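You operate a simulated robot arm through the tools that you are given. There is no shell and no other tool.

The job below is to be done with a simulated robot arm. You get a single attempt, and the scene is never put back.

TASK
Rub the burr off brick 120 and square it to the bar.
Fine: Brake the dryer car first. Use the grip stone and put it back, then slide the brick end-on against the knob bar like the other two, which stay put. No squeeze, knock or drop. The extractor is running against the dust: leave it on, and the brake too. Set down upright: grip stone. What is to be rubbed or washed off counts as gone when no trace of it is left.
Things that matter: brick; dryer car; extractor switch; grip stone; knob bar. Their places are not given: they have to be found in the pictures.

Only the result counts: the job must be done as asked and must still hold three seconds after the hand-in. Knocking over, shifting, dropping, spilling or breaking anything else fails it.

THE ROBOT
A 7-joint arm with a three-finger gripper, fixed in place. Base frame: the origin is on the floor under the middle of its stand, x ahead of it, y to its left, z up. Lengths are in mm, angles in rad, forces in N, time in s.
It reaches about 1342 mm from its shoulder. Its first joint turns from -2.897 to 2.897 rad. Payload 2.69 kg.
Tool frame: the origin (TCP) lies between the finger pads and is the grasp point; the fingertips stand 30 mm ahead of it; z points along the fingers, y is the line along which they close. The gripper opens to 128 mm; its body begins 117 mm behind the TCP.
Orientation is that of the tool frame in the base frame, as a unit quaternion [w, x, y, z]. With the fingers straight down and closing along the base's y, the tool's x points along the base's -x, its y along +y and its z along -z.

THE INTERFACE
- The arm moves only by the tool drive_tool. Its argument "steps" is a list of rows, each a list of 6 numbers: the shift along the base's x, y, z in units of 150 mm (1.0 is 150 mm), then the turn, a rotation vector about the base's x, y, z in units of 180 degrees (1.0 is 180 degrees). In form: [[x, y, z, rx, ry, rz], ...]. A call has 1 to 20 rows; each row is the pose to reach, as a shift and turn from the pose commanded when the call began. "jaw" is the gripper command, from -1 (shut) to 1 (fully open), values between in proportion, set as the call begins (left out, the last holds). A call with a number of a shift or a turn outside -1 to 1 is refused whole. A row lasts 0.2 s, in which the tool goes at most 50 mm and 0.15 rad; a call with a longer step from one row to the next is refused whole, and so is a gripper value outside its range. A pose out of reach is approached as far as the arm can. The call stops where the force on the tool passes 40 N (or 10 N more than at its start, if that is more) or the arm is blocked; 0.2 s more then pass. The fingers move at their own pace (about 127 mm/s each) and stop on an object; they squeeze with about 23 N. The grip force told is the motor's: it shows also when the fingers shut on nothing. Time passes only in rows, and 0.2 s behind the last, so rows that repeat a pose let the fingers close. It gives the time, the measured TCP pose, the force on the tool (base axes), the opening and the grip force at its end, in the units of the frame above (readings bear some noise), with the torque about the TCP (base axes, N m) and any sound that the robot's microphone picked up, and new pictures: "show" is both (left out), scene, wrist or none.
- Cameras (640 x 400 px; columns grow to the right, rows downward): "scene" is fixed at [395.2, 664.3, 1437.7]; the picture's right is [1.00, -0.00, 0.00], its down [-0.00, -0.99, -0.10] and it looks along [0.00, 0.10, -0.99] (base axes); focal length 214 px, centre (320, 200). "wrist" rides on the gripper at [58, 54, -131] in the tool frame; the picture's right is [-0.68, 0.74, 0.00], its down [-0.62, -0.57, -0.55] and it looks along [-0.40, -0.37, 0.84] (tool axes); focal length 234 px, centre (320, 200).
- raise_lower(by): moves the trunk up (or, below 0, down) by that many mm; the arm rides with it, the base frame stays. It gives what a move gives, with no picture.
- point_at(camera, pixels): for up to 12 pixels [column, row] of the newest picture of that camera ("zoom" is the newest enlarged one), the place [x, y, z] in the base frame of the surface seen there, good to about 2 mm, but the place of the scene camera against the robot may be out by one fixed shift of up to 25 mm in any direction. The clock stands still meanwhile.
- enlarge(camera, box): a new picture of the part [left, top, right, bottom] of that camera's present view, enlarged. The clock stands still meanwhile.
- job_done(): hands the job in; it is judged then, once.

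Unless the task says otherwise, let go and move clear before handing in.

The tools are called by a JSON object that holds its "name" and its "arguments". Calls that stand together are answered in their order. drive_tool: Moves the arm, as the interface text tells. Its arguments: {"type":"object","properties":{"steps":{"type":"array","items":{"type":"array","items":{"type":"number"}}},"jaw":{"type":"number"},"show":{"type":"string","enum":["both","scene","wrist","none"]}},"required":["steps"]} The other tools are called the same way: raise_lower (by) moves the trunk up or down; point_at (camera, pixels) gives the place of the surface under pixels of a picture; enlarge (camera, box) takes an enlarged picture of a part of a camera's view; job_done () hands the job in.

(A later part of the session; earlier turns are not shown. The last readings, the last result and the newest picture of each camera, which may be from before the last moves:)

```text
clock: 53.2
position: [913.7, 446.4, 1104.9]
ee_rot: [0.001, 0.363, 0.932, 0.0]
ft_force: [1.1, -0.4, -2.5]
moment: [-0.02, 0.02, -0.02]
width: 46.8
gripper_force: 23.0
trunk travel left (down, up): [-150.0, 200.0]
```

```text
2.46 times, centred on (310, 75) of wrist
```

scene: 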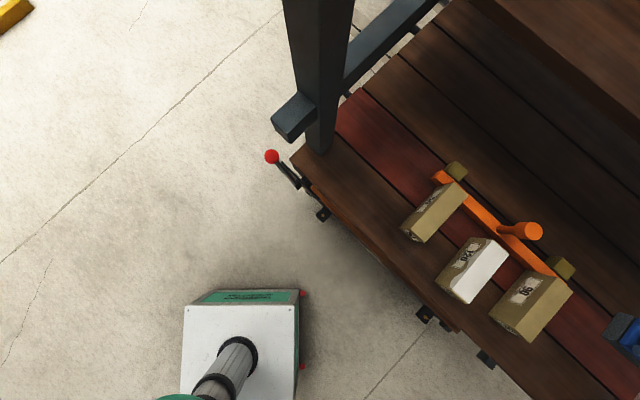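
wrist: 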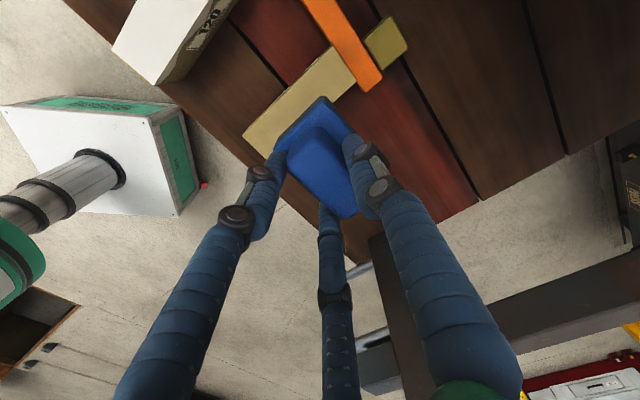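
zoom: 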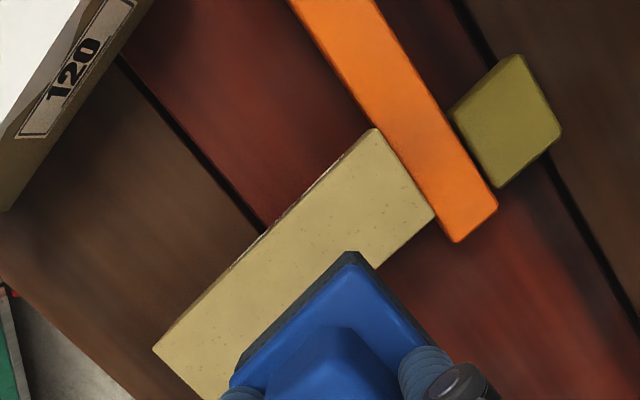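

The zoom shows brick 120 with a clean white top and no strips on either edge. I'll verify by measuring heights along both long edges.

{"name": "enlarge", "arguments": {"camera": "scene", "box": [430, 220, 520, 310]}}

{"name": "point_at", "arguments": {"camera": "zoom", "pixels": [[396, 92], [360, 136], [320, 183], [280, 230], [240, 278], [225, 300], [466, 152], [430, 196], [390, 246], [350, 296], [310, 345], [294, 366]]}}

```text
4.44 times, centred on (475, 265) of scene
```

zoom: 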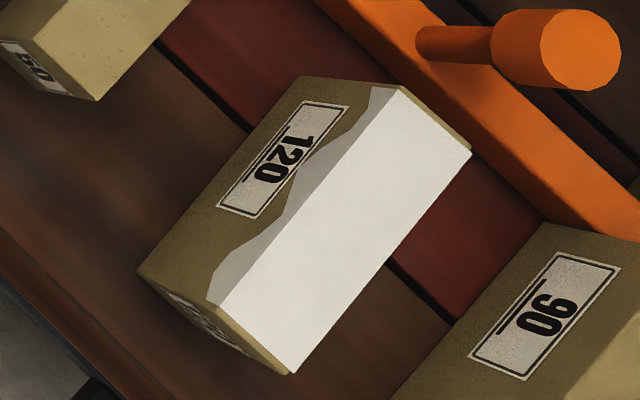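

```text
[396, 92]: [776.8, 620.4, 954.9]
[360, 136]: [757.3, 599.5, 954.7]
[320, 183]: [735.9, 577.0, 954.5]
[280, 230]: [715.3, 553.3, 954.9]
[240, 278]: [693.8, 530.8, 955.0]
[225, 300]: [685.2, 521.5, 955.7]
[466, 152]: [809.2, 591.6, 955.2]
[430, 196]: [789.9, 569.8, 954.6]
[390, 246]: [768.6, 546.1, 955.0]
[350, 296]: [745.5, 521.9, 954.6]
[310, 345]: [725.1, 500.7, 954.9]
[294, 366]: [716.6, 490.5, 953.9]
```

Edge heights are uniform at z≈955 (scene scale). I'll compare with the middle of the top face and the end edges, to be sure no lip remains.

{"name": "point_at", "arguments": {"camera": "zoom", "pixels": [[345, 230], [300, 290], [400, 170], [255, 330], [430, 120], [399, 89], [468, 155], [291, 371], [221, 303], [450, 140], [270, 350], [370, 200]]}}

{"name": "enlarge", "arguments": {"camera": "scene", "box": [445, 270, 485, 310]}}

{"name": "enlarge", "arguments": {"camera": "scene", "box": [475, 230, 515, 270]}}

```text
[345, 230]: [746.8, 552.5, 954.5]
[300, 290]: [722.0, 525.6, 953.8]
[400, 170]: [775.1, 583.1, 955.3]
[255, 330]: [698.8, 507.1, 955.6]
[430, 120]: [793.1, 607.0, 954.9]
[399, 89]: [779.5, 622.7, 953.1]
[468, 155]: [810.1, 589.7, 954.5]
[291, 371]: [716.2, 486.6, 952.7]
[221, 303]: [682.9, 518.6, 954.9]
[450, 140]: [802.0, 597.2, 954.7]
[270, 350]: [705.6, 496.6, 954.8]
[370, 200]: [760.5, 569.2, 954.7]
```

```text
10.00 times, centred on (465, 290) of scene
```

zoom: 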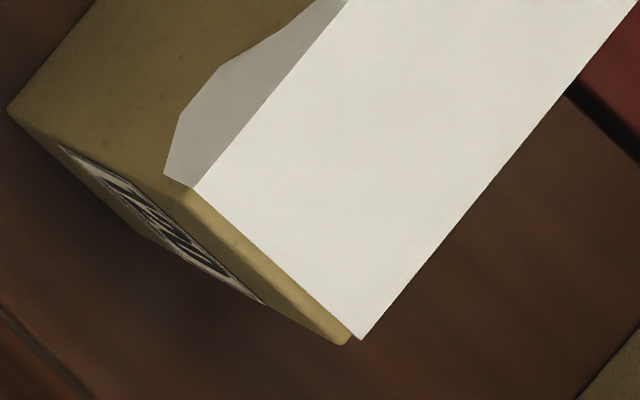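

```text
10.00 times, centred on (495, 250) of scene
```

zoom: 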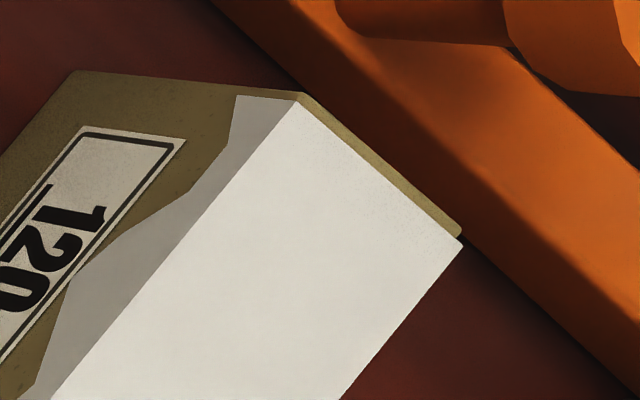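

All points on the brick's top lie within a millimetre or two of z 954.7, so the burr is gone; the white layer is just rubbing dust. I'll now carry the stone back to its original place, turning the yaw back to 45°.

{"name": "drive_tool", "arguments": {"steps": [[0.035, -0.078, 0, 0, 0, 0.0406], [0.069, -0.156, 0, 0, 0, 0.0811], [0.104, -0.233, 0, 0, 0, 0.1217], [0.138, -0.311, 0, 0, 0, 0.1622], [0.173, -0.389, 0, 0, 0, 0.2028], [0.207, -0.467, 0, 0, 0, 0.2433], [0.242, -0.544, 0, 0, 0, 0.2839], [0.276, -0.622, 0, 0, 0, 0.3244], [0.311, -0.7, 0, 0, 0, 0.365], [0.345, -0.778, 0, 0, 0, 0.4055], [0.38, -0.856, 0, 0, 0, 0.4461], [0.414, -0.933, 0, 0, 0, 0.4867]], "show": "wrist"}}

```text
clock: 55.8
position: [972.4, 307.5, 1107.4]
ee_rot: [0.0, -0.384, 0.923, 0.0]
ft_force: [-0.1, 0.1, -1.3]
moment: [-0.01, 0.01, 0.01]
width: 46.6
gripper_force: 22.9
trunk travel left (down, up): [-150.0, 200.0]
```

wrist: 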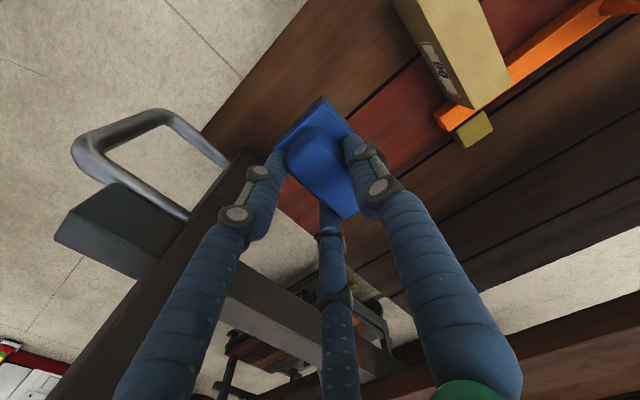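

The yaw is back at 45°. I'll move over the original spot (975.8,287.4) and lower to about 30 mm above contact.

{"name": "drive_tool", "arguments": {"steps": [[0.012, -0.07, -0.1, 0, 0, 0], [0.023, -0.134, -0.25, 0, 0, 0], [0.023, -0.134, -0.45, 0, 0, 0], [0.023, -0.134, -0.65, 0, 0, 0], [0.023, -0.134, -0.82, 0, 0, 0], [0.023, -0.134, -0.94, 0, 0, 0]], "show": "wrist"}}

```text
clock: 57.2
position: [977.5, 287.5, 964.5]
ee_rot: [0.001, -0.382, 0.924, 0.0]
ft_force: [0.5, 0.0, -2.9]
moment: [-0.03, -0.03, 0.0]
width: 46.6
gripper_force: 23.2
trunk travel left (down, up): [-150.0, 200.0]
```

wrist: 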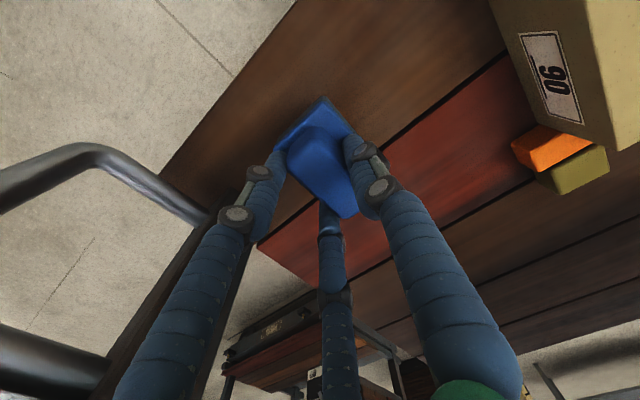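

At z≈964.5 over the right spot. I'll lower slowly, with the last few millimetres in small steps.

{"name": "drive_tool", "arguments": {"steps": [[-0.01, 0, -0.05, 0, 0, 0], [-0.01, 0, -0.1, 0, 0, 0], [-0.01, 0, -0.14, 0, 0, 0], [-0.01, 0, -0.165, 0, 0, 0], [-0.01, 0, -0.178, 0, 0, 0]], "show": "none"}}

{"name": "drive_tool", "arguments": {"steps": [[0, 0, -0.006, 0, 0, 0], [0, 0, -0.012, 0, 0, 0], [0, 0, -0.018, 0, 0, 0]], "show": "none"}}

```text
clock: 58.4
position: [976.6, 287.3, 939.0]
ee_rot: [0.001, -0.382, 0.924, -0.001]
ft_force: [0.1, 0.4, -2.8]
moment: [-0.04, -0.04, 0.0]
width: 46.6
gripper_force: 22.9
trunk travel left (down, up): [-150.0, 200.0]
```

```text
clock: 59.2
position: [976.5, 287.8, 935.7]
ee_rot: [0.0, -0.382, 0.924, 0.0]
ft_force: [0.2, 0.1, -2.3]
moment: [-0.02, -0.03, -0.03]
width: 46.4
gripper_force: 23.1
trunk travel left (down, up): [-150.0, 200.0]
```

Still free at z≈935.7, as expected just above the deck. I'll go down in sub-millimetre to 1 mm steps until contact.

{"name": "drive_tool", "arguments": {"steps": [[0, 0, -0.005, 0, 0, 0], [0, 0, -0.01, 0, 0, 0]], "show": "none"}}

```text
clock: 59.8
position: [976.2, 287.4, 935.6]
ee_rot: [0.0, -0.384, 0.923, 0.0]
ft_force: [-0.1, 0.3, -1.9]
moment: [-0.02, -0.01, -0.01]
width: 46.5
gripper_force: 23.1
trunk travel left (down, up): [-150.0, 200.0]
```

{"name": "drive_tool", "arguments": {"steps": [[0, 0, -0.005, 0, 0, 0], [0, 0, -0.01, 0, 0, 0]], "show": "none"}}

```text
clock: 60.4
position: [975.7, 286.2, 935.6]
ee_rot: [0.001, -0.383, 0.924, 0.0]
ft_force: [-1.3, -2.2, 3.2]
moment: [-0.06, 0.31, 0.05]
width: 46.7
gripper_force: 23.8
trunk travel left (down, up): [-150.0, 200.0]
```

Contact with the deck: z force rose to +3 N at z≈935. I'll settle half a millimetre more and open the fingers.

{"name": "drive_tool", "arguments": {"steps": [[0, 0, -0.003, 0, 0, 0], [0, 0, -0.003, 0, 0, 0]], "show": "none"}}

{"name": "drive_tool", "arguments": {"steps": [[0, 0, 0, 0, 0, 0], [0, 0, 0, 0, 0, 0], [0, 0, 0, 0, 0, 0]], "jaw": 0.72, "show": "both"}}

```text
clock: 61.0
position: [974.7, 288.2, 934.6]
ee_rot: [0.001, -0.383, 0.924, 0.0]
ft_force: [4.2, -0.9, 8.2]
moment: [-0.1, 0.24, 0.02]
width: 46.5
gripper_force: 23.2
trunk travel left (down, up): [-150.0, 200.0]
```

```text
clock: 61.8
position: [974.2, 287.2, 933.2]
ee_rot: [0.0, -0.383, 0.924, 0.0]
ft_force: [-0.9, 0.6, 0.4]
moment: [-0.02, 0.02, 0.0]
width: 110.4
gripper_force: 0.1
trunk travel left (down, up): [-150.0, 200.0]
```

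scene: 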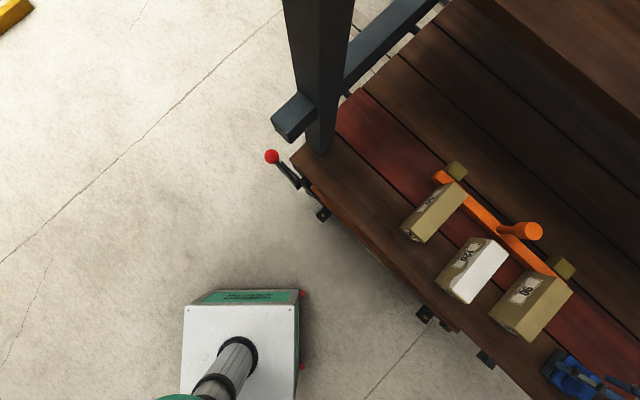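
wrist: 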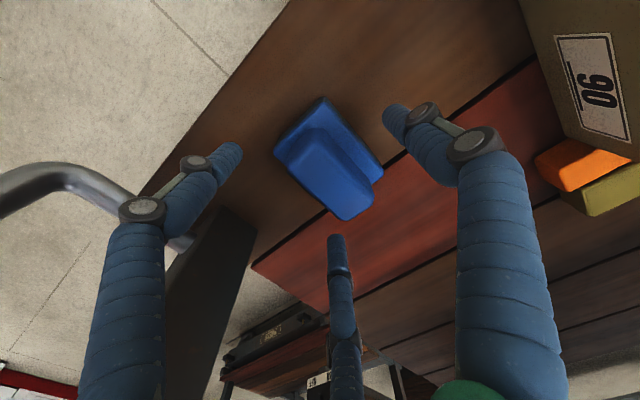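

The stone is released and standing upright at wrist (328,160), just like before. I'll retract straight up.

{"name": "drive_tool", "arguments": {"steps": [[0, 0, 0.08, 0, 0, 0], [0, 0, 0.25, 0, 0, 0], [0, 0, 0.5, 0, 0, 0], [0, 0, 0.75, 0, 0, 0], [0, 0, 1.0, 0, 0, 0]], "show": "wrist"}}

{"name": "enlarge", "arguments": {"camera": "scene", "box": [500, 310, 640, 400]}}

{"name": "enlarge", "arguments": {"camera": "wrist", "box": [240, 50, 400, 200]}}

```text
clock: 63.0
position: [977.3, 288.3, 1082.3]
ee_rot: [0.0, -0.382, 0.924, 0.001]
ft_force: [-0.9, 0.4, -0.3]
moment: [0.0, -0.01, 0.01]
width: 110.1
gripper_force: 0.2
trunk travel left (down, up): [-150.0, 200.0]
```

wrist: 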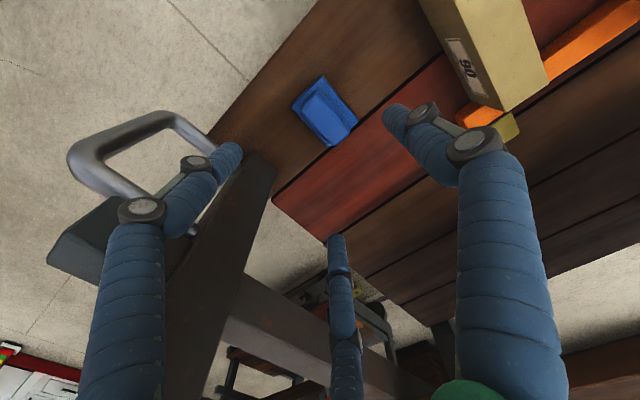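

```text
4.44 times, centred on (570, 355) of scene
```

zoom: 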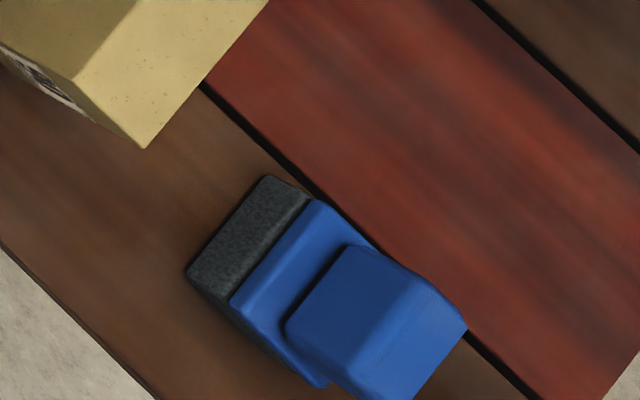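

```text
2.67 times, centred on (320, 125) of wrist
```

zoom: 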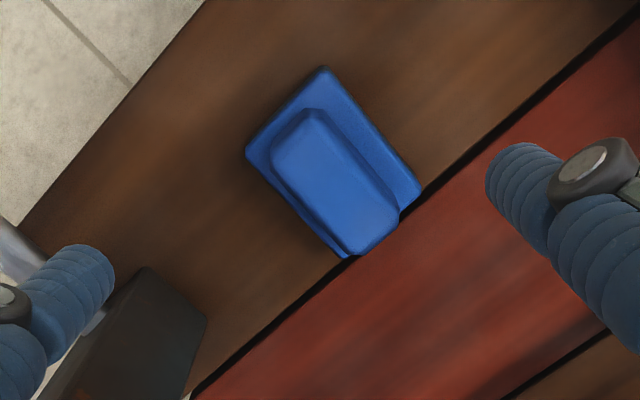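

The stone stands upright in its original spot. Now I go back over brick 120 with yaw 17.4°, which puts two fingers side by side facing the brick's outer end for the push.

{"name": "drive_tool", "arguments": {"steps": [[-0.1, 0.12, 0.1, 0, 0, -0.0256], [-0.22, 0.26, 0.127, 0, 0, -0.0511], [-0.35, 0.41, 0.127, 0, 0, -0.0767], [-0.48, 0.56, 0.127, 0, 0, -0.1022], [-0.6, 0.69, 0.127, 0, 0, -0.1278], [-0.707, 0.82, 0.127, 0, 0, -0.1533]], "jaw": 1.0, "show": "none"}}

{"name": "drive_tool", "arguments": {"steps": [[-0.18, 0.2, 0.03, 0, 0, 0], [-0.36, 0.41, 0.06, 0, 0, 0], [-0.54, 0.62, 0.1, 0, 0, 0], [-0.707, 0.82, 0.127, 0, 0, 0]], "show": "both"}}

```text
clock: 64.4
position: [868.8, 411.2, 1101.4]
ee_rot: [0.001, -0.151, 0.988, 0.001]
ft_force: [0.2, -0.2, 0.3]
moment: [0.01, 0.01, 0.02]
width: 128.1
gripper_force: 0.1
trunk travel left (down, up): [-150.0, 200.0]
```

```text
clock: 65.4
position: [762.8, 534.2, 1121.6]
ee_rot: [0.001, -0.151, 0.988, 0.0]
ft_force: [0.5, 0.5, -0.4]
moment: [0.05, 0.03, -0.01]
width: 128.2
gripper_force: 0.0
trunk travel left (down, up): [-150.0, 200.0]
```

scene: 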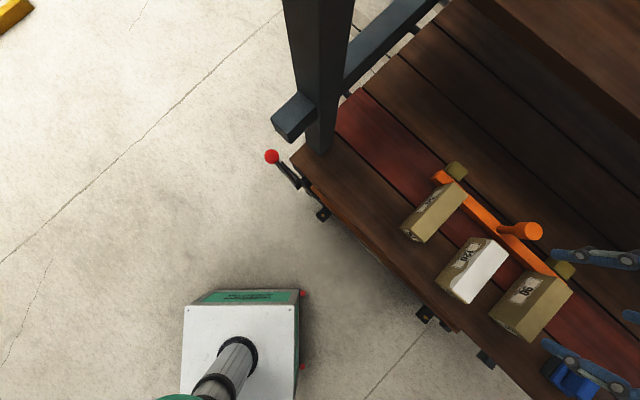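
wrist: 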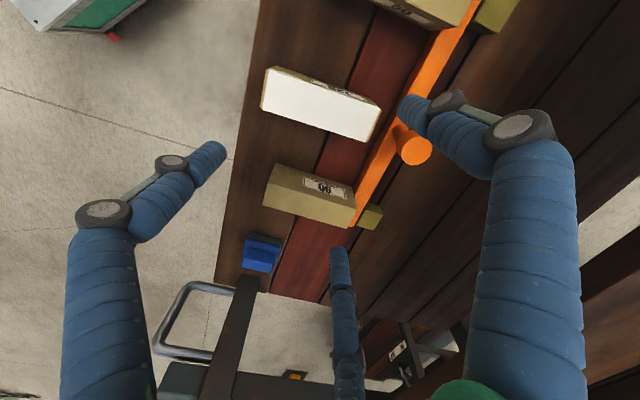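

Brick 120 (white top) is at wrist (320,105), with the bar's front edge to its right. I'll enlarge and measure corners of the brick and the bar line.

{"name": "enlarge", "arguments": {"camera": "wrist", "box": [240, 40, 440, 165]}}

```text
3.20 times, centred on (340, 102) of wrist
```

zoom: 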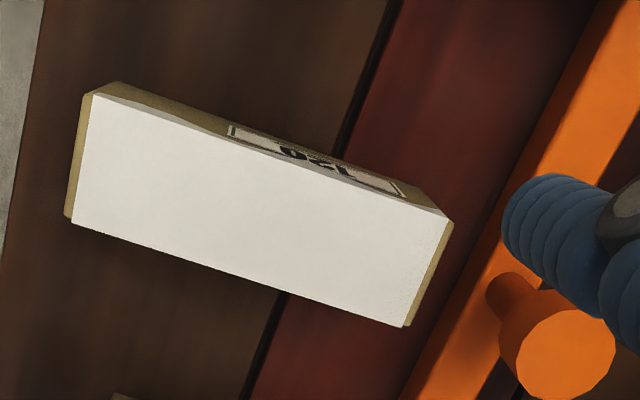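

No strips are visible on the brick's edges here either. I'll sample the bar's front edge at two rows and the brick's corners.

{"name": "point_at", "arguments": {"camera": "zoom", "pixels": [[580, 60], [587, 60], [594, 60], [601, 60], [608, 60], [615, 60], [405, 385], [412, 385], [419, 385], [426, 385], [433, 385], [440, 385]]}}

{"name": "point_at", "arguments": {"camera": "zoom", "pixels": [[101, 102], [442, 217], [402, 322], [76, 217], [85, 100], [67, 214], [450, 228], [411, 322], [270, 155], [240, 270], [425, 275], [80, 160]]}}

```text
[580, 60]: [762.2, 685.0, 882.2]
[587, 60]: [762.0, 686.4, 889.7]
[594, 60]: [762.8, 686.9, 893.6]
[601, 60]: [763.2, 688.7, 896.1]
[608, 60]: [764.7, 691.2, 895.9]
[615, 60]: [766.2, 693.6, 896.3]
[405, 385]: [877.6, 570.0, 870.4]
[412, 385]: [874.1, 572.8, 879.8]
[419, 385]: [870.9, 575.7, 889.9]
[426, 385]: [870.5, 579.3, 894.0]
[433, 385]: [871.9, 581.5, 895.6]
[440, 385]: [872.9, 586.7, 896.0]
```

```text
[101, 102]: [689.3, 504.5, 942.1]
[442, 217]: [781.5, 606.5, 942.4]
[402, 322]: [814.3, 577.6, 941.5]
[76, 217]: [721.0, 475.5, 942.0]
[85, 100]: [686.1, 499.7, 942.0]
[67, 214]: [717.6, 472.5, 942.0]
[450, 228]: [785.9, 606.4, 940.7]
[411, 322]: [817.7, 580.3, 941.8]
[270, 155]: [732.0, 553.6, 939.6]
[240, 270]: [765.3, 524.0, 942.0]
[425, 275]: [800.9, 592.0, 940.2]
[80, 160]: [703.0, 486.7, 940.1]
```

The bar's front face lies at 45° (n≈1023 mm along (0.707,0.707)), while the brick sits at about 47.4° with a ~35 mm gap, so it needs sliding and squaring. I'll narrow the fingers to 24 mm, yaw to 15° so two fingers face the bar squarely, and go to the brick's outer end.

{"name": "drive_tool", "arguments": {"steps": [[-0.15, -0.125, -0.1, 0, 0, -0.0133], [-0.3, -0.25, -0.25, 0, 0, -0.0133], [-0.45, -0.376, -0.42, 0, 0, -0.0133], [-0.602, -0.502, -0.58, 0, 0, -0.0133], [-0.602, -0.502, -0.744, 0, 0, -0.0133]], "jaw": -0.625, "show": "both"}}

```text
clock: 66.6
position: [672.3, 456.7, 1011.0]
ee_rot: [0.0, -0.13, 0.991, 0.0]
ft_force: [0.8, 0.0, 0.7]
moment: [0.01, -0.04, -0.01]
width: 24.3
gripper_force: 0.0
trunk travel left (down, up): [-150.0, 200.0]
```

scene: 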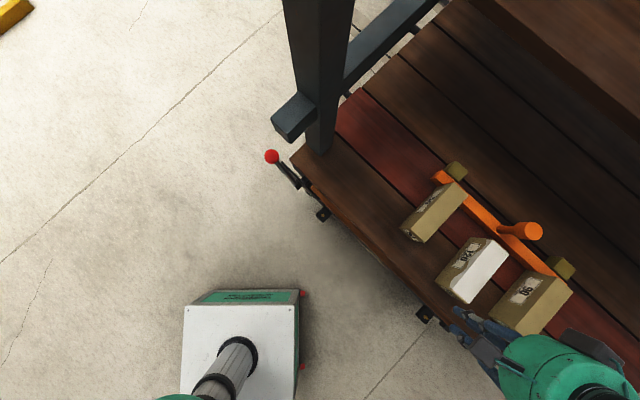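
wrist: 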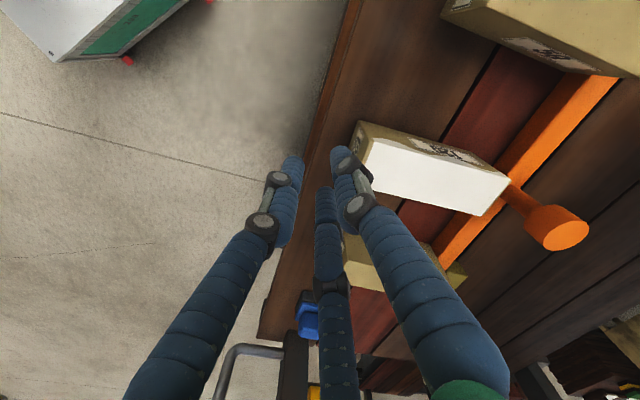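

The fingers are just outside brick 120's outer end (right finger tip at wrist (340,155)). I'll measure the fingertips and the brick's end to set the lateral alignment.

{"name": "point_at", "arguments": {"camera": "wrist", "pixels": [[340, 155], [324, 195], [293, 163], [350, 160], [357, 208], [262, 225], [327, 285], [362, 130], [380, 160], [300, 195], [332, 215], [345, 185]]}}

```text
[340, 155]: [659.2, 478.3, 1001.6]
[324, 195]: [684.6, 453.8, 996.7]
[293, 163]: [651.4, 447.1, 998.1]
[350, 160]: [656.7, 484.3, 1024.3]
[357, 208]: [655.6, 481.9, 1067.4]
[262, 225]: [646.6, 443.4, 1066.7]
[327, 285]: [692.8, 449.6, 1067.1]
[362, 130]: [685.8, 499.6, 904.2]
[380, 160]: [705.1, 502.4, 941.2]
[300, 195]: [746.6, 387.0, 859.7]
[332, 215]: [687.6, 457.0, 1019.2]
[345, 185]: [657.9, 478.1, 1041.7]
```

Two fingers lie at about ±17 mm either side of the brick's axis, with ~20 mm clearance to its end face. I'll lower straight down so the tips are about 10 mm above the deck.

{"name": "drive_tool", "arguments": {"steps": [[0, 0, -0.2, 0, 0, 0], [0, 0, -0.4, 0, 0, 0], [0, 0, -0.55, 0, 0, 0], [0, 0, -0.65, 0, 0, 0], [0, 0, -0.7, 0, 0, 0]], "show": "both"}}

```text
clock: 67.8
position: [673.4, 458.3, 904.5]
ee_rot: [0.0, -0.131, 0.991, 0.0]
ft_force: [-0.2, -0.2, -0.6]
moment: [0.0, -0.02, 0.03]
width: 24.0
gripper_force: 0.0
trunk travel left (down, up): [-150.0, 200.0]
```

scene: 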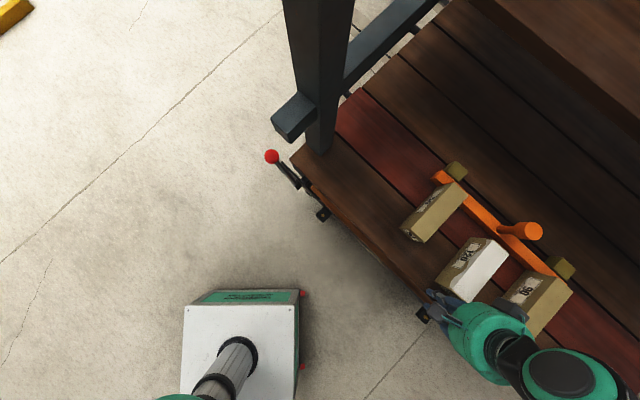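
wrist: 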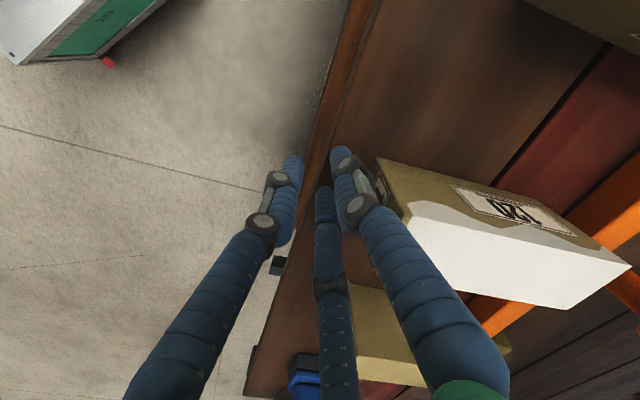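

The fingertips are beside the brick's outer end, about 10 mm above the deck. I'll advance gently toward the bar until the force shows contact.

{"name": "drive_tool", "arguments": {"steps": [[0.0236, 0.0236, 0, 0, 0, 0], [0.0471, 0.0471, 0, 0, 0, 0], [0.0613, 0.0613, 0, 0, 0, 0], [0.0707, 0.0707, 0, 0, 0, 0], [0.0778, 0.0778, 0, 0, 0, 0], [0.0848, 0.0848, 0, 0, 0, 0]], "show": "none"}}

```text
clock: 69.2
position: [685.0, 470.7, 904.8]
ee_rot: [0.001, -0.13, 0.992, 0.0]
ft_force: [0.0, 0.0, -0.2]
moment: [-0.03, 0.03, -0.01]
width: 24.2
gripper_force: 0.1
trunk travel left (down, up): [-150.0, 200.0]
```

{"name": "drive_tool", "arguments": {"steps": [[0.007, 0.007, 0, 0, 0, 0], [0.014, 0.014, 0, 0, 0, 0], [0.021, 0.021, 0, 0, 0, 0], [0.028, 0.028, 0, 0, 0, 0]], "show": "wrist"}}

```text
clock: 70.2
position: [691.3, 475.2, 904.1]
ee_rot: [0.0, -0.131, 0.991, 0.0]
ft_force: [-1.8, -0.9, -0.1]
moment: [0.0, -0.06, 0.06]
width: 23.8
gripper_force: 0.1
trunk travel left (down, up): [-150.0, 200.0]
```

wrist: 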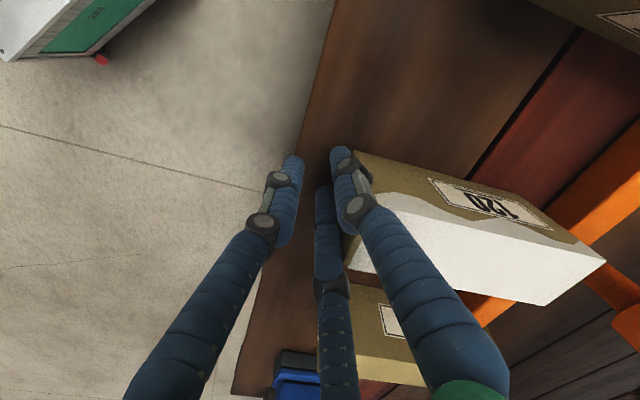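

A light contact force of ~2 N against the push has appeared. I'll push on slowly, 1 mm per row, watching the force.

{"name": "drive_tool", "arguments": {"steps": [[0.0047, 0.0047, 0, 0, 0, 0], [0.0094, 0.0094, 0, 0, 0, 0], [0.0141, 0.0141, 0, 0, 0, 0], [0.0189, 0.0189, 0, 0, 0, 0], [0.0236, 0.0236, 0, 0, 0, 0], [0.0283, 0.0283, 0, 0, 0, 0], [0.033, 0.033, 0, 0, 0, 0], [0.0377, 0.0377, 0, 0, 0, 0]], "show": "both"}}

```text
clock: 72.0
position: [697.0, 480.6, 903.5]
ee_rot: [-0.001, -0.13, 0.991, 0.001]
ft_force: [-2.0, -1.1, 1.5]
moment: [0.06, -0.07, 0.04]
width: 23.5
gripper_force: 0.1
trunk travel left (down, up): [-150.0, 200.0]
```

scene: 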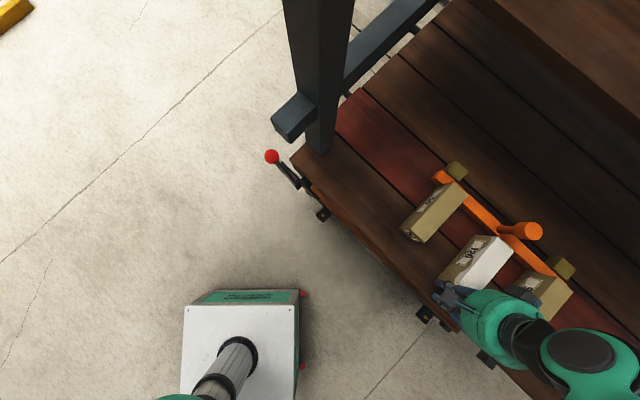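
wrist: 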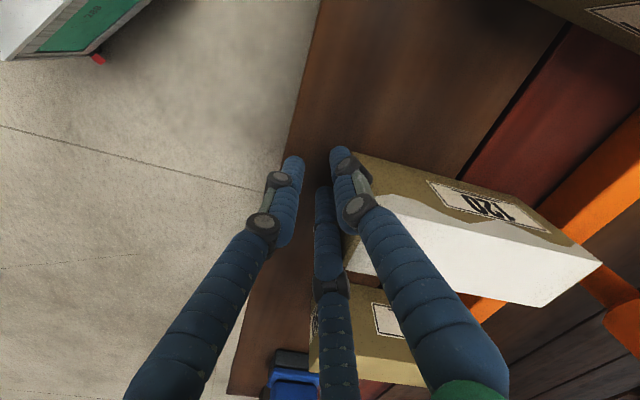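

The brick slides with ~2.3 N and keeps its contact with both fingers. About 23 mm remain; I'll continue 14 mm at the same gentle pace.

{"name": "drive_tool", "arguments": {"steps": [[0.0047, 0.0047, 0.0, 0, 0, 0], [0.0094, 0.0094, 0.0, 0, 0, 0], [0.0141, 0.0141, 0.0, 0, 0, 0], [0.0189, 0.0189, 0.0, 0, 0, 0], [0.0236, 0.0236, 0.0, 0, 0, 0], [0.0283, 0.0283, 0.0, 0, 0, 0], [0.033, 0.033, 0.0, 0, 0, 0], [0.0377, 0.0377, 0.0, 0, 0, 0], [0.0424, 0.0424, 0.0, 0, 0, 0], [0.0471, 0.0471, 0.0, 0, 0, 0], [0.0518, 0.0518, 0.0, 0, 0, 0], [0.0566, 0.0566, 0.0, 0, 0, 0], [0.0613, 0.0613, 0.0, 0, 0, 0], [0.066, 0.066, 0.0, 0, 0, 0]], "show": "both"}}

{"name": "enlarge", "arguments": {"camera": "scene", "box": [430, 215, 530, 305]}}

```text
clock: 75.0
position: [704.9, 490.6, 905.7]
ee_rot: [0.001, -0.13, 0.991, 0.0]
ft_force: [-1.7, -1.3, 0.9]
moment: [0.05, -0.06, -0.01]
width: 23.1
gripper_force: 0.1
trunk travel left (down, up): [-150.0, 200.0]
```

scene: 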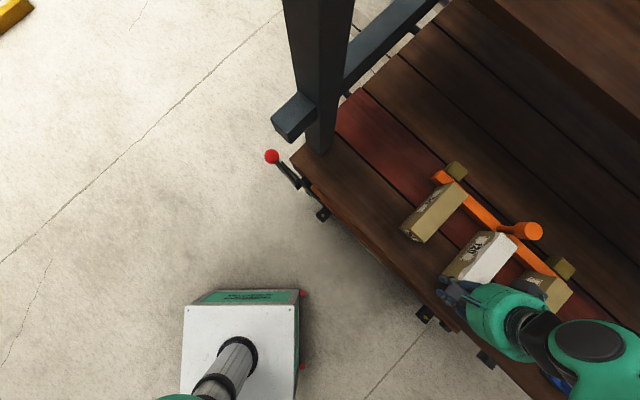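
wrist: 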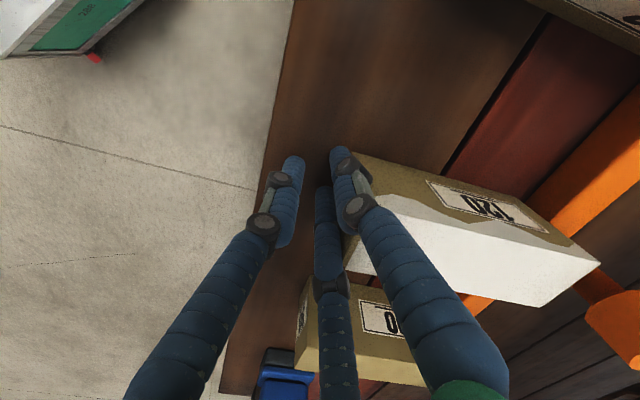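

```text
4.44 times, centred on (480, 260) of scene
```

zoom: 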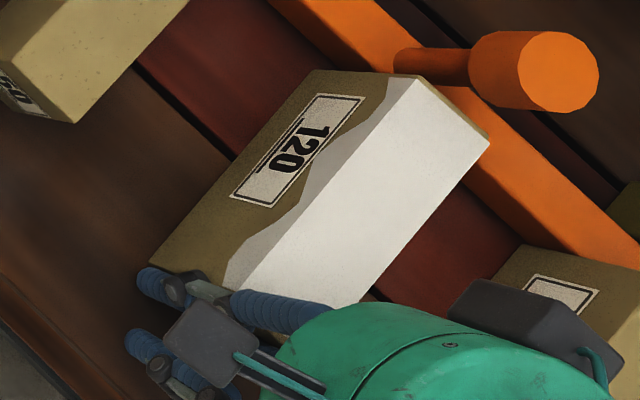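

The brick is still sliding square to the fingers; about 10 mm remain to the bar. I'll measure its top corners and the bar edge from the scene view.

{"name": "point_at", "arguments": {"camera": "zoom", "pixels": [[415, 85], [482, 148], [250, 285], [365, 290], [320, 195], [400, 250], [360, 145], [450, 190], [462, 90], [500, 190], [560, 190], [600, 240]]}}

{"name": "point_at", "arguments": {"camera": "wrist", "pixels": [[597, 262], [545, 304], [395, 212], [360, 265], [470, 235], [450, 287], [540, 230], [575, 235], [590, 215], [560, 210], [620, 130], [500, 305]]}}

```text
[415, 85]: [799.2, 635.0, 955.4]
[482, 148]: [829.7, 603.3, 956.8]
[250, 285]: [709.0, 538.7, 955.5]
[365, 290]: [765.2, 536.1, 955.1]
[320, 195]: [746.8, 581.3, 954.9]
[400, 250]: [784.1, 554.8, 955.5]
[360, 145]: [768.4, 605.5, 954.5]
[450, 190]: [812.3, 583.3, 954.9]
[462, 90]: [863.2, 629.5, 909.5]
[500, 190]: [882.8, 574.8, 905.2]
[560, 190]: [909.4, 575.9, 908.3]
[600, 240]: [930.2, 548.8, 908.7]
```

```text
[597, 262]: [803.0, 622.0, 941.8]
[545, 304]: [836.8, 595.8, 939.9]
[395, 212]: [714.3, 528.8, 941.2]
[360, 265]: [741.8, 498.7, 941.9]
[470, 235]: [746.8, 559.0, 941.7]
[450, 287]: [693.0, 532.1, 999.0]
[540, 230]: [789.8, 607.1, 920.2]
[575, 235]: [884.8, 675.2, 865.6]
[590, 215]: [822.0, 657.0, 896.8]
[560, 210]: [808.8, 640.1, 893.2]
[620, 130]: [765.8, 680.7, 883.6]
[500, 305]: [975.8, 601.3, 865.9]
```

The brick's end is now 9–14 mm from the bar, still about 1.5–2° off, with its near corner set to touch first. I'll push 8 mm more slowly.

{"name": "drive_tool", "arguments": {"steps": [[0.0047, 0.0047, 0.0, 0, 0, 0], [0.0094, 0.0094, 0.0, 0, 0, 0], [0.0141, 0.0141, 0.0, 0, 0, 0], [0.0189, 0.0189, 0.0, 0, 0, 0], [0.0236, 0.0236, 0.0, 0, 0, 0], [0.0283, 0.0283, 0.0, 0, 0, 0], [0.033, 0.033, 0.0, 0, 0, 0], [0.0377, 0.0377, 0.0, 0, 0, 0]], "show": "wrist"}}

```text
clock: 76.8
position: [711.0, 495.7, 904.1]
ee_rot: [0.0, -0.131, 0.991, 0.0]
ft_force: [-0.9, -2.9, 0.3]
moment: [0.08, -0.06, 0.03]
width: 23.6
gripper_force: 0.0
trunk travel left (down, up): [-150.0, 200.0]
```

wrist: 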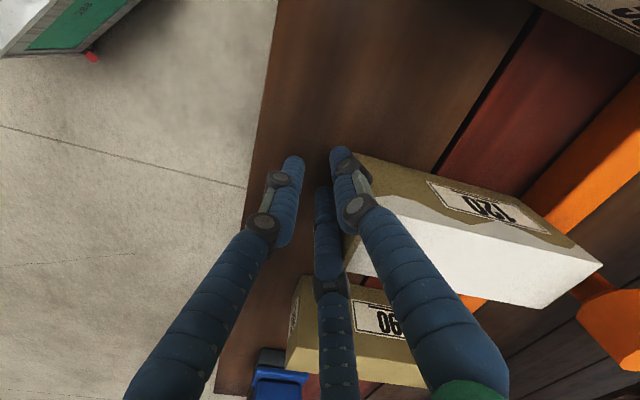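

Still sliding at about 3 N. I'll advance in 0.7 mm rows and watch for the force rise when it meets the bar.

{"name": "drive_tool", "arguments": {"steps": [[0.0033, 0.0033, 0.0, 0, 0, 0], [0.0066, 0.0066, 0.0, 0, 0, 0], [0.0099, 0.0099, 0.0, 0, 0, 0], [0.0132, 0.0132, 0.0, 0, 0, 0]], "show": "none"}}

```text
clock: 77.8
position: [712.5, 496.8, 904.6]
ee_rot: [0.0, -0.131, 0.991, 0.0]
ft_force: [-10.7, -7.9, 2.3]
moment: [0.33, -0.31, 0.06]
width: 23.1
gripper_force: 0.1
trunk travel left (down, up): [-150.0, 200.0]
```

The force rose to 13 N: the brick has met the bar. I'll check whether the end is flush before pressing any further.

{"name": "drive_tool", "arguments": {"steps": [[0, 0, 0, 0, 0, 0]], "show": "both"}}

{"name": "enlarge", "arguments": {"camera": "scene", "box": [470, 215, 530, 275]}}

{"name": "point_at", "arguments": {"camera": "wrist", "pixels": [[598, 262], [545, 304], [395, 212], [360, 265], [500, 243], [450, 228], [572, 285], [560, 207]]}}

```text
clock: 78.2
position: [712.4, 497.6, 903.3]
ee_rot: [-0.001, -0.131, 0.991, -0.001]
ft_force: [-12.8, -8.7, 1.0]
moment: [0.29, -0.27, 0.2]
width: 22.8
gripper_force: 0.0
trunk travel left (down, up): [-150.0, 200.0]
```

scene: 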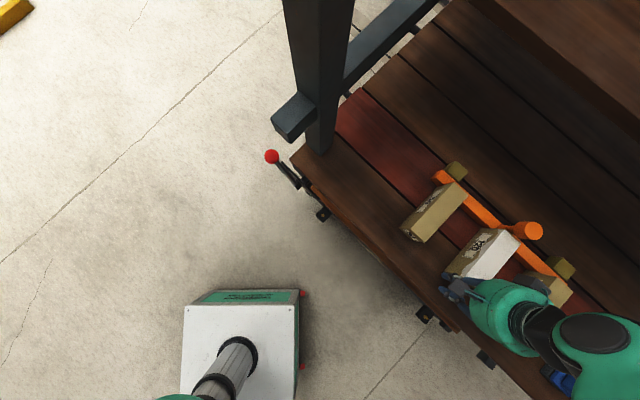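
wrist: 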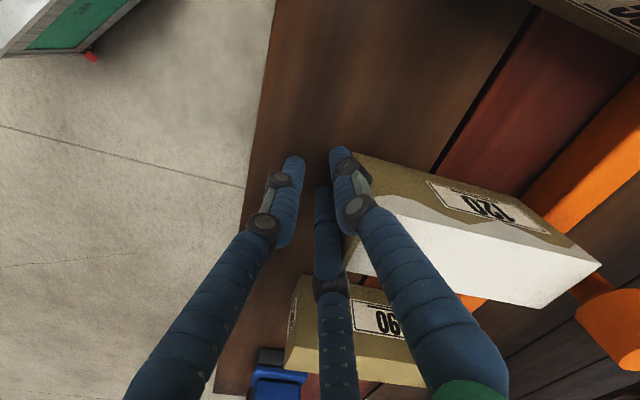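

```text
6.67 times, centred on (500, 245) of scene
```

zoom: 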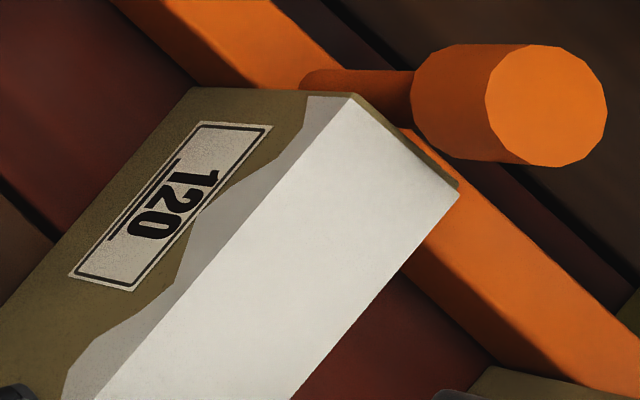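

```text
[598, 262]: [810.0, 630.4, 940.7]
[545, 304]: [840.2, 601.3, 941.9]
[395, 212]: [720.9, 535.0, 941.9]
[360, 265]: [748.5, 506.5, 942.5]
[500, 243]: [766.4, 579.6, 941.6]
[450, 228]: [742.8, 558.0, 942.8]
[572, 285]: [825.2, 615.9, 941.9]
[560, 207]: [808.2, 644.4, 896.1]
```

The end corners now measure n≈1018.5 and 1019.3 (just inside the edges), i.e. practically flush with the bar at ~15 N. I'll relax the push, back away and inspect from above.

{"name": "drive_tool", "arguments": {"steps": [[-0.0094, -0.0094, 0.0, 0, 0, 0], [-0.0189, -0.0189, 0.0, 0, 0, 0], [-0.0377, -0.0377, 0.0, 0, 0, 0], [-0.0754, -0.0754, 0.0, 0, 0, 0], [-0.15, -0.15, 0.0, 0, 0, 0], [-0.22, -0.22, 0.1, 0, 0, 0], [-0.22, -0.22, 0.4, 0, 0, 0], [-0.22, -0.22, 0.7, 0, 0, 0], [-0.22, -0.22, 1.0, 0, 0, 0]], "show": "both"}}

```text
clock: 80.2
position: [678.5, 467.1, 1052.9]
ee_rot: [-0.001, -0.131, 0.991, 0.0]
ft_force: [1.3, -0.2, -0.2]
moment: [0.0, -0.01, -0.01]
width: 24.0
gripper_force: 0.0
trunk travel left (down, up): [-150.0, 200.0]
```

scene: 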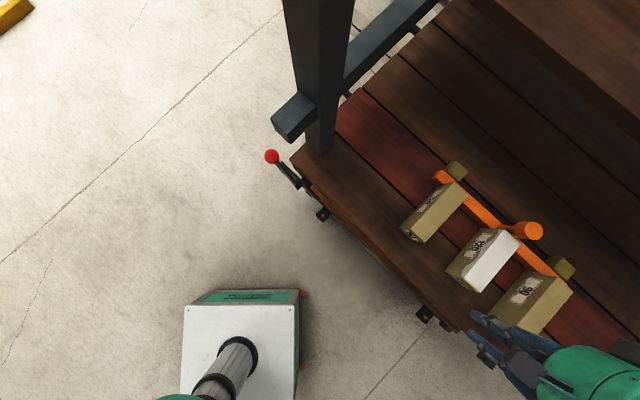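
wrist: 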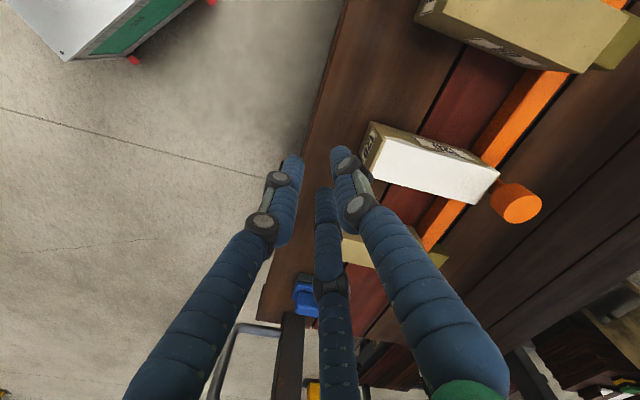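

I'll take a clean top view of the contact zone with fingers open to check squareness and contact.

{"name": "drive_tool", "arguments": {"steps": [[0.16, 0.14, 0.2, 0, 0, 0], [0.36, 0.32, 0.4, 0, 0, 0], [0.56, 0.5, 0.454, 0, 0, 0], [0.76, 0.68, 0.454, 0, 0, 0], [0.96, 0.86, 0.454, 0, 0, 0], [0.983, 0.879, 0.454, 0, 0, 0]], "jaw": 1.0, "show": "wrist"}}

{"name": "enlarge", "arguments": {"camera": "wrist", "box": [220, 20, 420, 145]}}

```text
refused: row 2 steps farther than a row can; nothing moved
```

```text
3.20 times, centred on (320, 82) of wrist
```

zoom: 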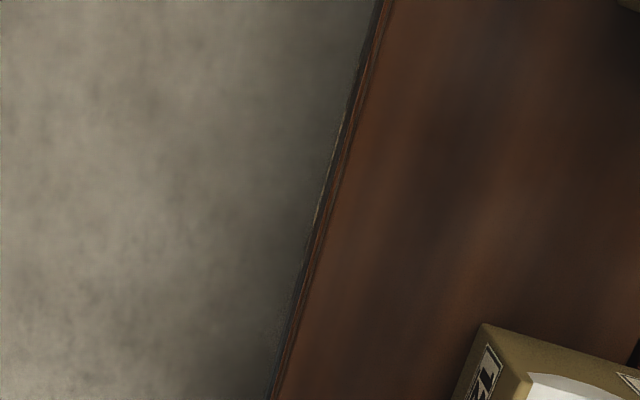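

The call was refused for a step slightly over 50 mm and nothing moved. I'll repeat it with smaller steps.

{"name": "drive_tool", "arguments": {"steps": [[0.12, 0.1, 0.2, 0, 0, 0], [0.28, 0.25, 0.38, 0, 0, 0], [0.46, 0.41, 0.454, 0, 0, 0], [0.64, 0.57, 0.454, 0, 0, 0], [0.82, 0.73, 0.454, 0, 0, 0], [0.983, 0.879, 0.454, 0, 0, 0]], "jaw": 1.0, "show": "wrist"}}

{"name": "enlarge", "arguments": {"camera": "wrist", "box": [220, 20, 420, 145]}}

```text
clock: 81.6
position: [825.7, 597.4, 1120.9]
ee_rot: [0.001, -0.131, 0.991, 0.0]
ft_force: [0.2, 0.0, -0.8]
moment: [0.04, 0.02, -0.02]
width: 127.6
gripper_force: 0.0
trunk travel left (down, up): [-150.0, 200.0]
```

wrist: 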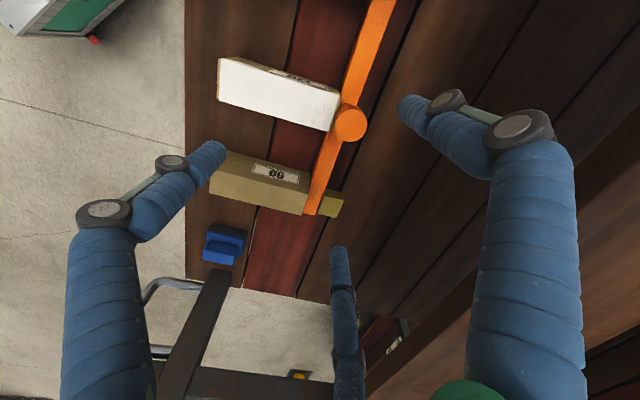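

```text
3.20 times, centred on (320, 82) of wrist
```

zoom: 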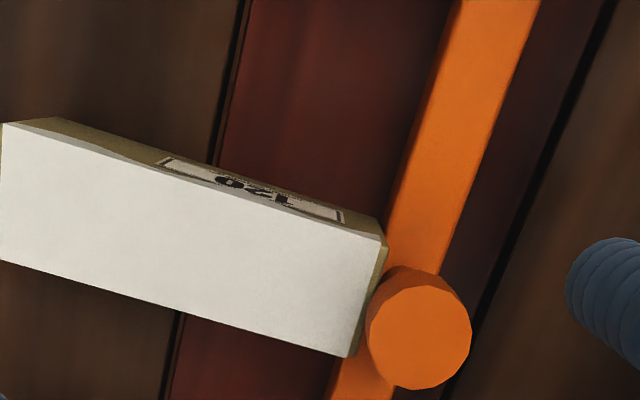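

The view shows brick 120's end against the bar at zoom (375,280). I'll measure the brick's edges and the bar line for gap and angle, and compare with brick 90.

{"name": "point_at", "arguments": {"camera": "zoom", "pixels": [[8, 128], [375, 238], [340, 350], [5, 255], [190, 183], [170, 303], [385, 262], [350, 352], [378, 225], [367, 300], [100, 155], [90, 280]]}}

{"name": "point_at", "arguments": {"camera": "zoom", "pixels": [[435, 60], [430, 75], [417, 110], [405, 150], [396, 185], [388, 215], [345, 370], [338, 385], [453, 20], [443, 40], [425, 90], [400, 168]]}}

{"name": "point_at", "arguments": {"camera": "wrist", "pixels": [[222, 160], [307, 190], [302, 212], [216, 190], [262, 175], [258, 200]]}}

```text
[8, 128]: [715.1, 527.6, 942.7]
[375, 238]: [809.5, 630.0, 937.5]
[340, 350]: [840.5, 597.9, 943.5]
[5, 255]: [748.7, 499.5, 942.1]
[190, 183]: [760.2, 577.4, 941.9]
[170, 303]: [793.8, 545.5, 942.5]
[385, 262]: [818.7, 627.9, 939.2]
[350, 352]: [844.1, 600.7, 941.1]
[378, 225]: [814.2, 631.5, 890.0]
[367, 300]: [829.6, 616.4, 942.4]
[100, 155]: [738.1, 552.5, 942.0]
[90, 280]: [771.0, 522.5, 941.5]
```

```text
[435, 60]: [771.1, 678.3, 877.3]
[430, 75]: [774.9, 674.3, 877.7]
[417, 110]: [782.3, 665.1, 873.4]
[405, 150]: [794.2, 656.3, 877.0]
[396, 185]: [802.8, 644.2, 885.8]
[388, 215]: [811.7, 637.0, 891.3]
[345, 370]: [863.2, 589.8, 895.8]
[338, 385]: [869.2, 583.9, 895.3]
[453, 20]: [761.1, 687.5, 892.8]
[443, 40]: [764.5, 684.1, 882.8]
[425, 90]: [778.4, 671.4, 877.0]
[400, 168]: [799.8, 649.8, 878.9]
```

```text
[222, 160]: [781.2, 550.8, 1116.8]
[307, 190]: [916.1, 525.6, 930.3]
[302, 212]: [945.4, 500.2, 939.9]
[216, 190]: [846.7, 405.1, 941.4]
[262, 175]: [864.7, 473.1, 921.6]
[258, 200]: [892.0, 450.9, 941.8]
```

The edge points suggest the brick may still be 1.5–2° off the bar's square (bar front at n≈1024.5, perpendicular 45°). I'll enlarge further for accurate edge readings.

{"name": "enlarge", "arguments": {"camera": "wrist", "box": [310, 70, 370, 140]}}

{"name": "enlarge", "arguments": {"camera": "scene", "box": [470, 215, 530, 265]}}

```text
5.71 times, centred on (340, 105) of wrist
```

zoom: 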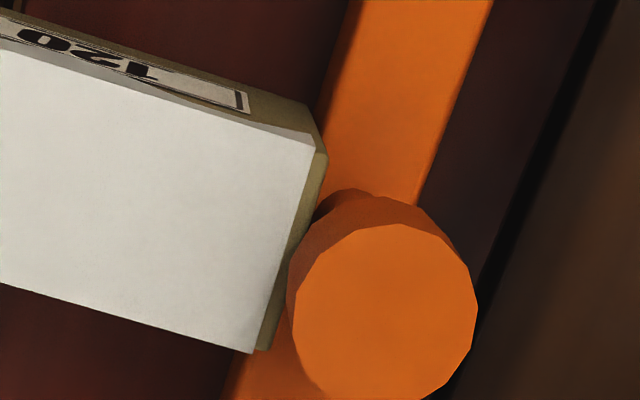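

```text
8.00 times, centred on (500, 240) of scene
```

zoom: 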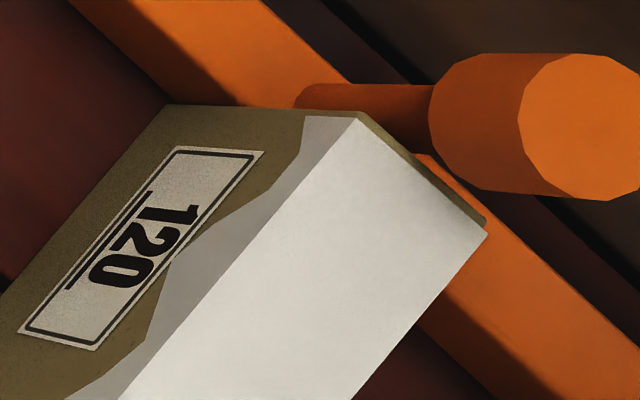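

To get the brick's true angle I'll sample many points on its long label face, which the scene camera sees well, at both ends.

{"name": "enlarge", "arguments": {"camera": "scene", "box": [440, 222, 530, 297]}}

```text
5.33 times, centred on (485, 260) of scene
```

zoom: 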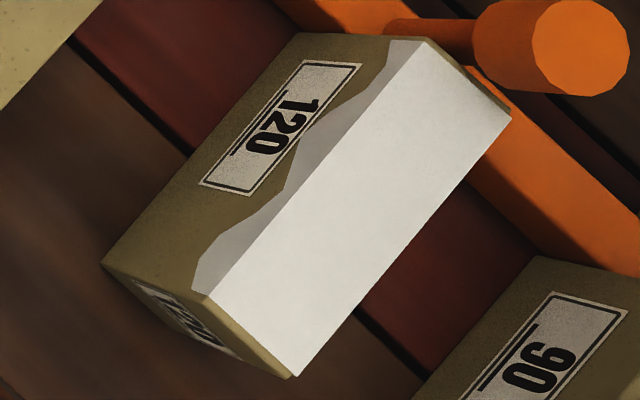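

{"name": "point_at", "arguments": {"camera": "zoom", "pixels": [[300, 45], [320, 45], [340, 50], [360, 55], [310, 55], [330, 60], [130, 255], [150, 245], [170, 260], [185, 270], [140, 265], [160, 235]]}}

{"name": "point_at", "arguments": {"camera": "zoom", "pixels": [[345, 60], [325, 50], [350, 48], [315, 62], [305, 50], [335, 45], [125, 265], [145, 255], [165, 245], [175, 265], [190, 285], [155, 265]]}}

{"name": "point_at", "arguments": {"camera": "zoom", "pixels": [[430, 48], [470, 80], [500, 110], [215, 290], [250, 325], [285, 365], [422, 46], [505, 118], [212, 292], [292, 370], [480, 165], [300, 372]]}}

```text
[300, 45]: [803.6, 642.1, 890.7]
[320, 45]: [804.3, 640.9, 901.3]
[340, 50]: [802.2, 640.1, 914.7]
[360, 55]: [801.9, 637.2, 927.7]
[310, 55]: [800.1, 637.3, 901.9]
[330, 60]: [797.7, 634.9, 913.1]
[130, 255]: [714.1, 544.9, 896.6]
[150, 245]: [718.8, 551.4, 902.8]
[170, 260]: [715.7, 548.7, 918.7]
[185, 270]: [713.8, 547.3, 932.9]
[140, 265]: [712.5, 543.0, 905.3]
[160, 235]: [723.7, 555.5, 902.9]
```

```text
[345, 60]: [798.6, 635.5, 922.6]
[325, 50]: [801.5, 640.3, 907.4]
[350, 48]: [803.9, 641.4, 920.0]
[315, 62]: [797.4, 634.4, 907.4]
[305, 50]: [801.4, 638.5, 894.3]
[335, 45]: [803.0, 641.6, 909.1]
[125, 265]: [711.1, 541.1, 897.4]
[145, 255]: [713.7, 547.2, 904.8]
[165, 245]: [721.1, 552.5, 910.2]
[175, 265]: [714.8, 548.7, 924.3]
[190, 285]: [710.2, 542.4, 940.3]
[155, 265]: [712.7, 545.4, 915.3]
```

```text
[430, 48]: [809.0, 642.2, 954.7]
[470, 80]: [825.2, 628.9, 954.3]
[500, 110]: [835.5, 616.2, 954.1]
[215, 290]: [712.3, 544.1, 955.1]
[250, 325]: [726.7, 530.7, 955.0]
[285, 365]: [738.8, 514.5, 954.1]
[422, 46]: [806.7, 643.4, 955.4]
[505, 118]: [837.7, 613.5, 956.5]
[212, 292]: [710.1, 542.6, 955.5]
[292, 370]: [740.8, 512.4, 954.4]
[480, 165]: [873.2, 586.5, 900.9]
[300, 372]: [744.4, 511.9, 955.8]
```

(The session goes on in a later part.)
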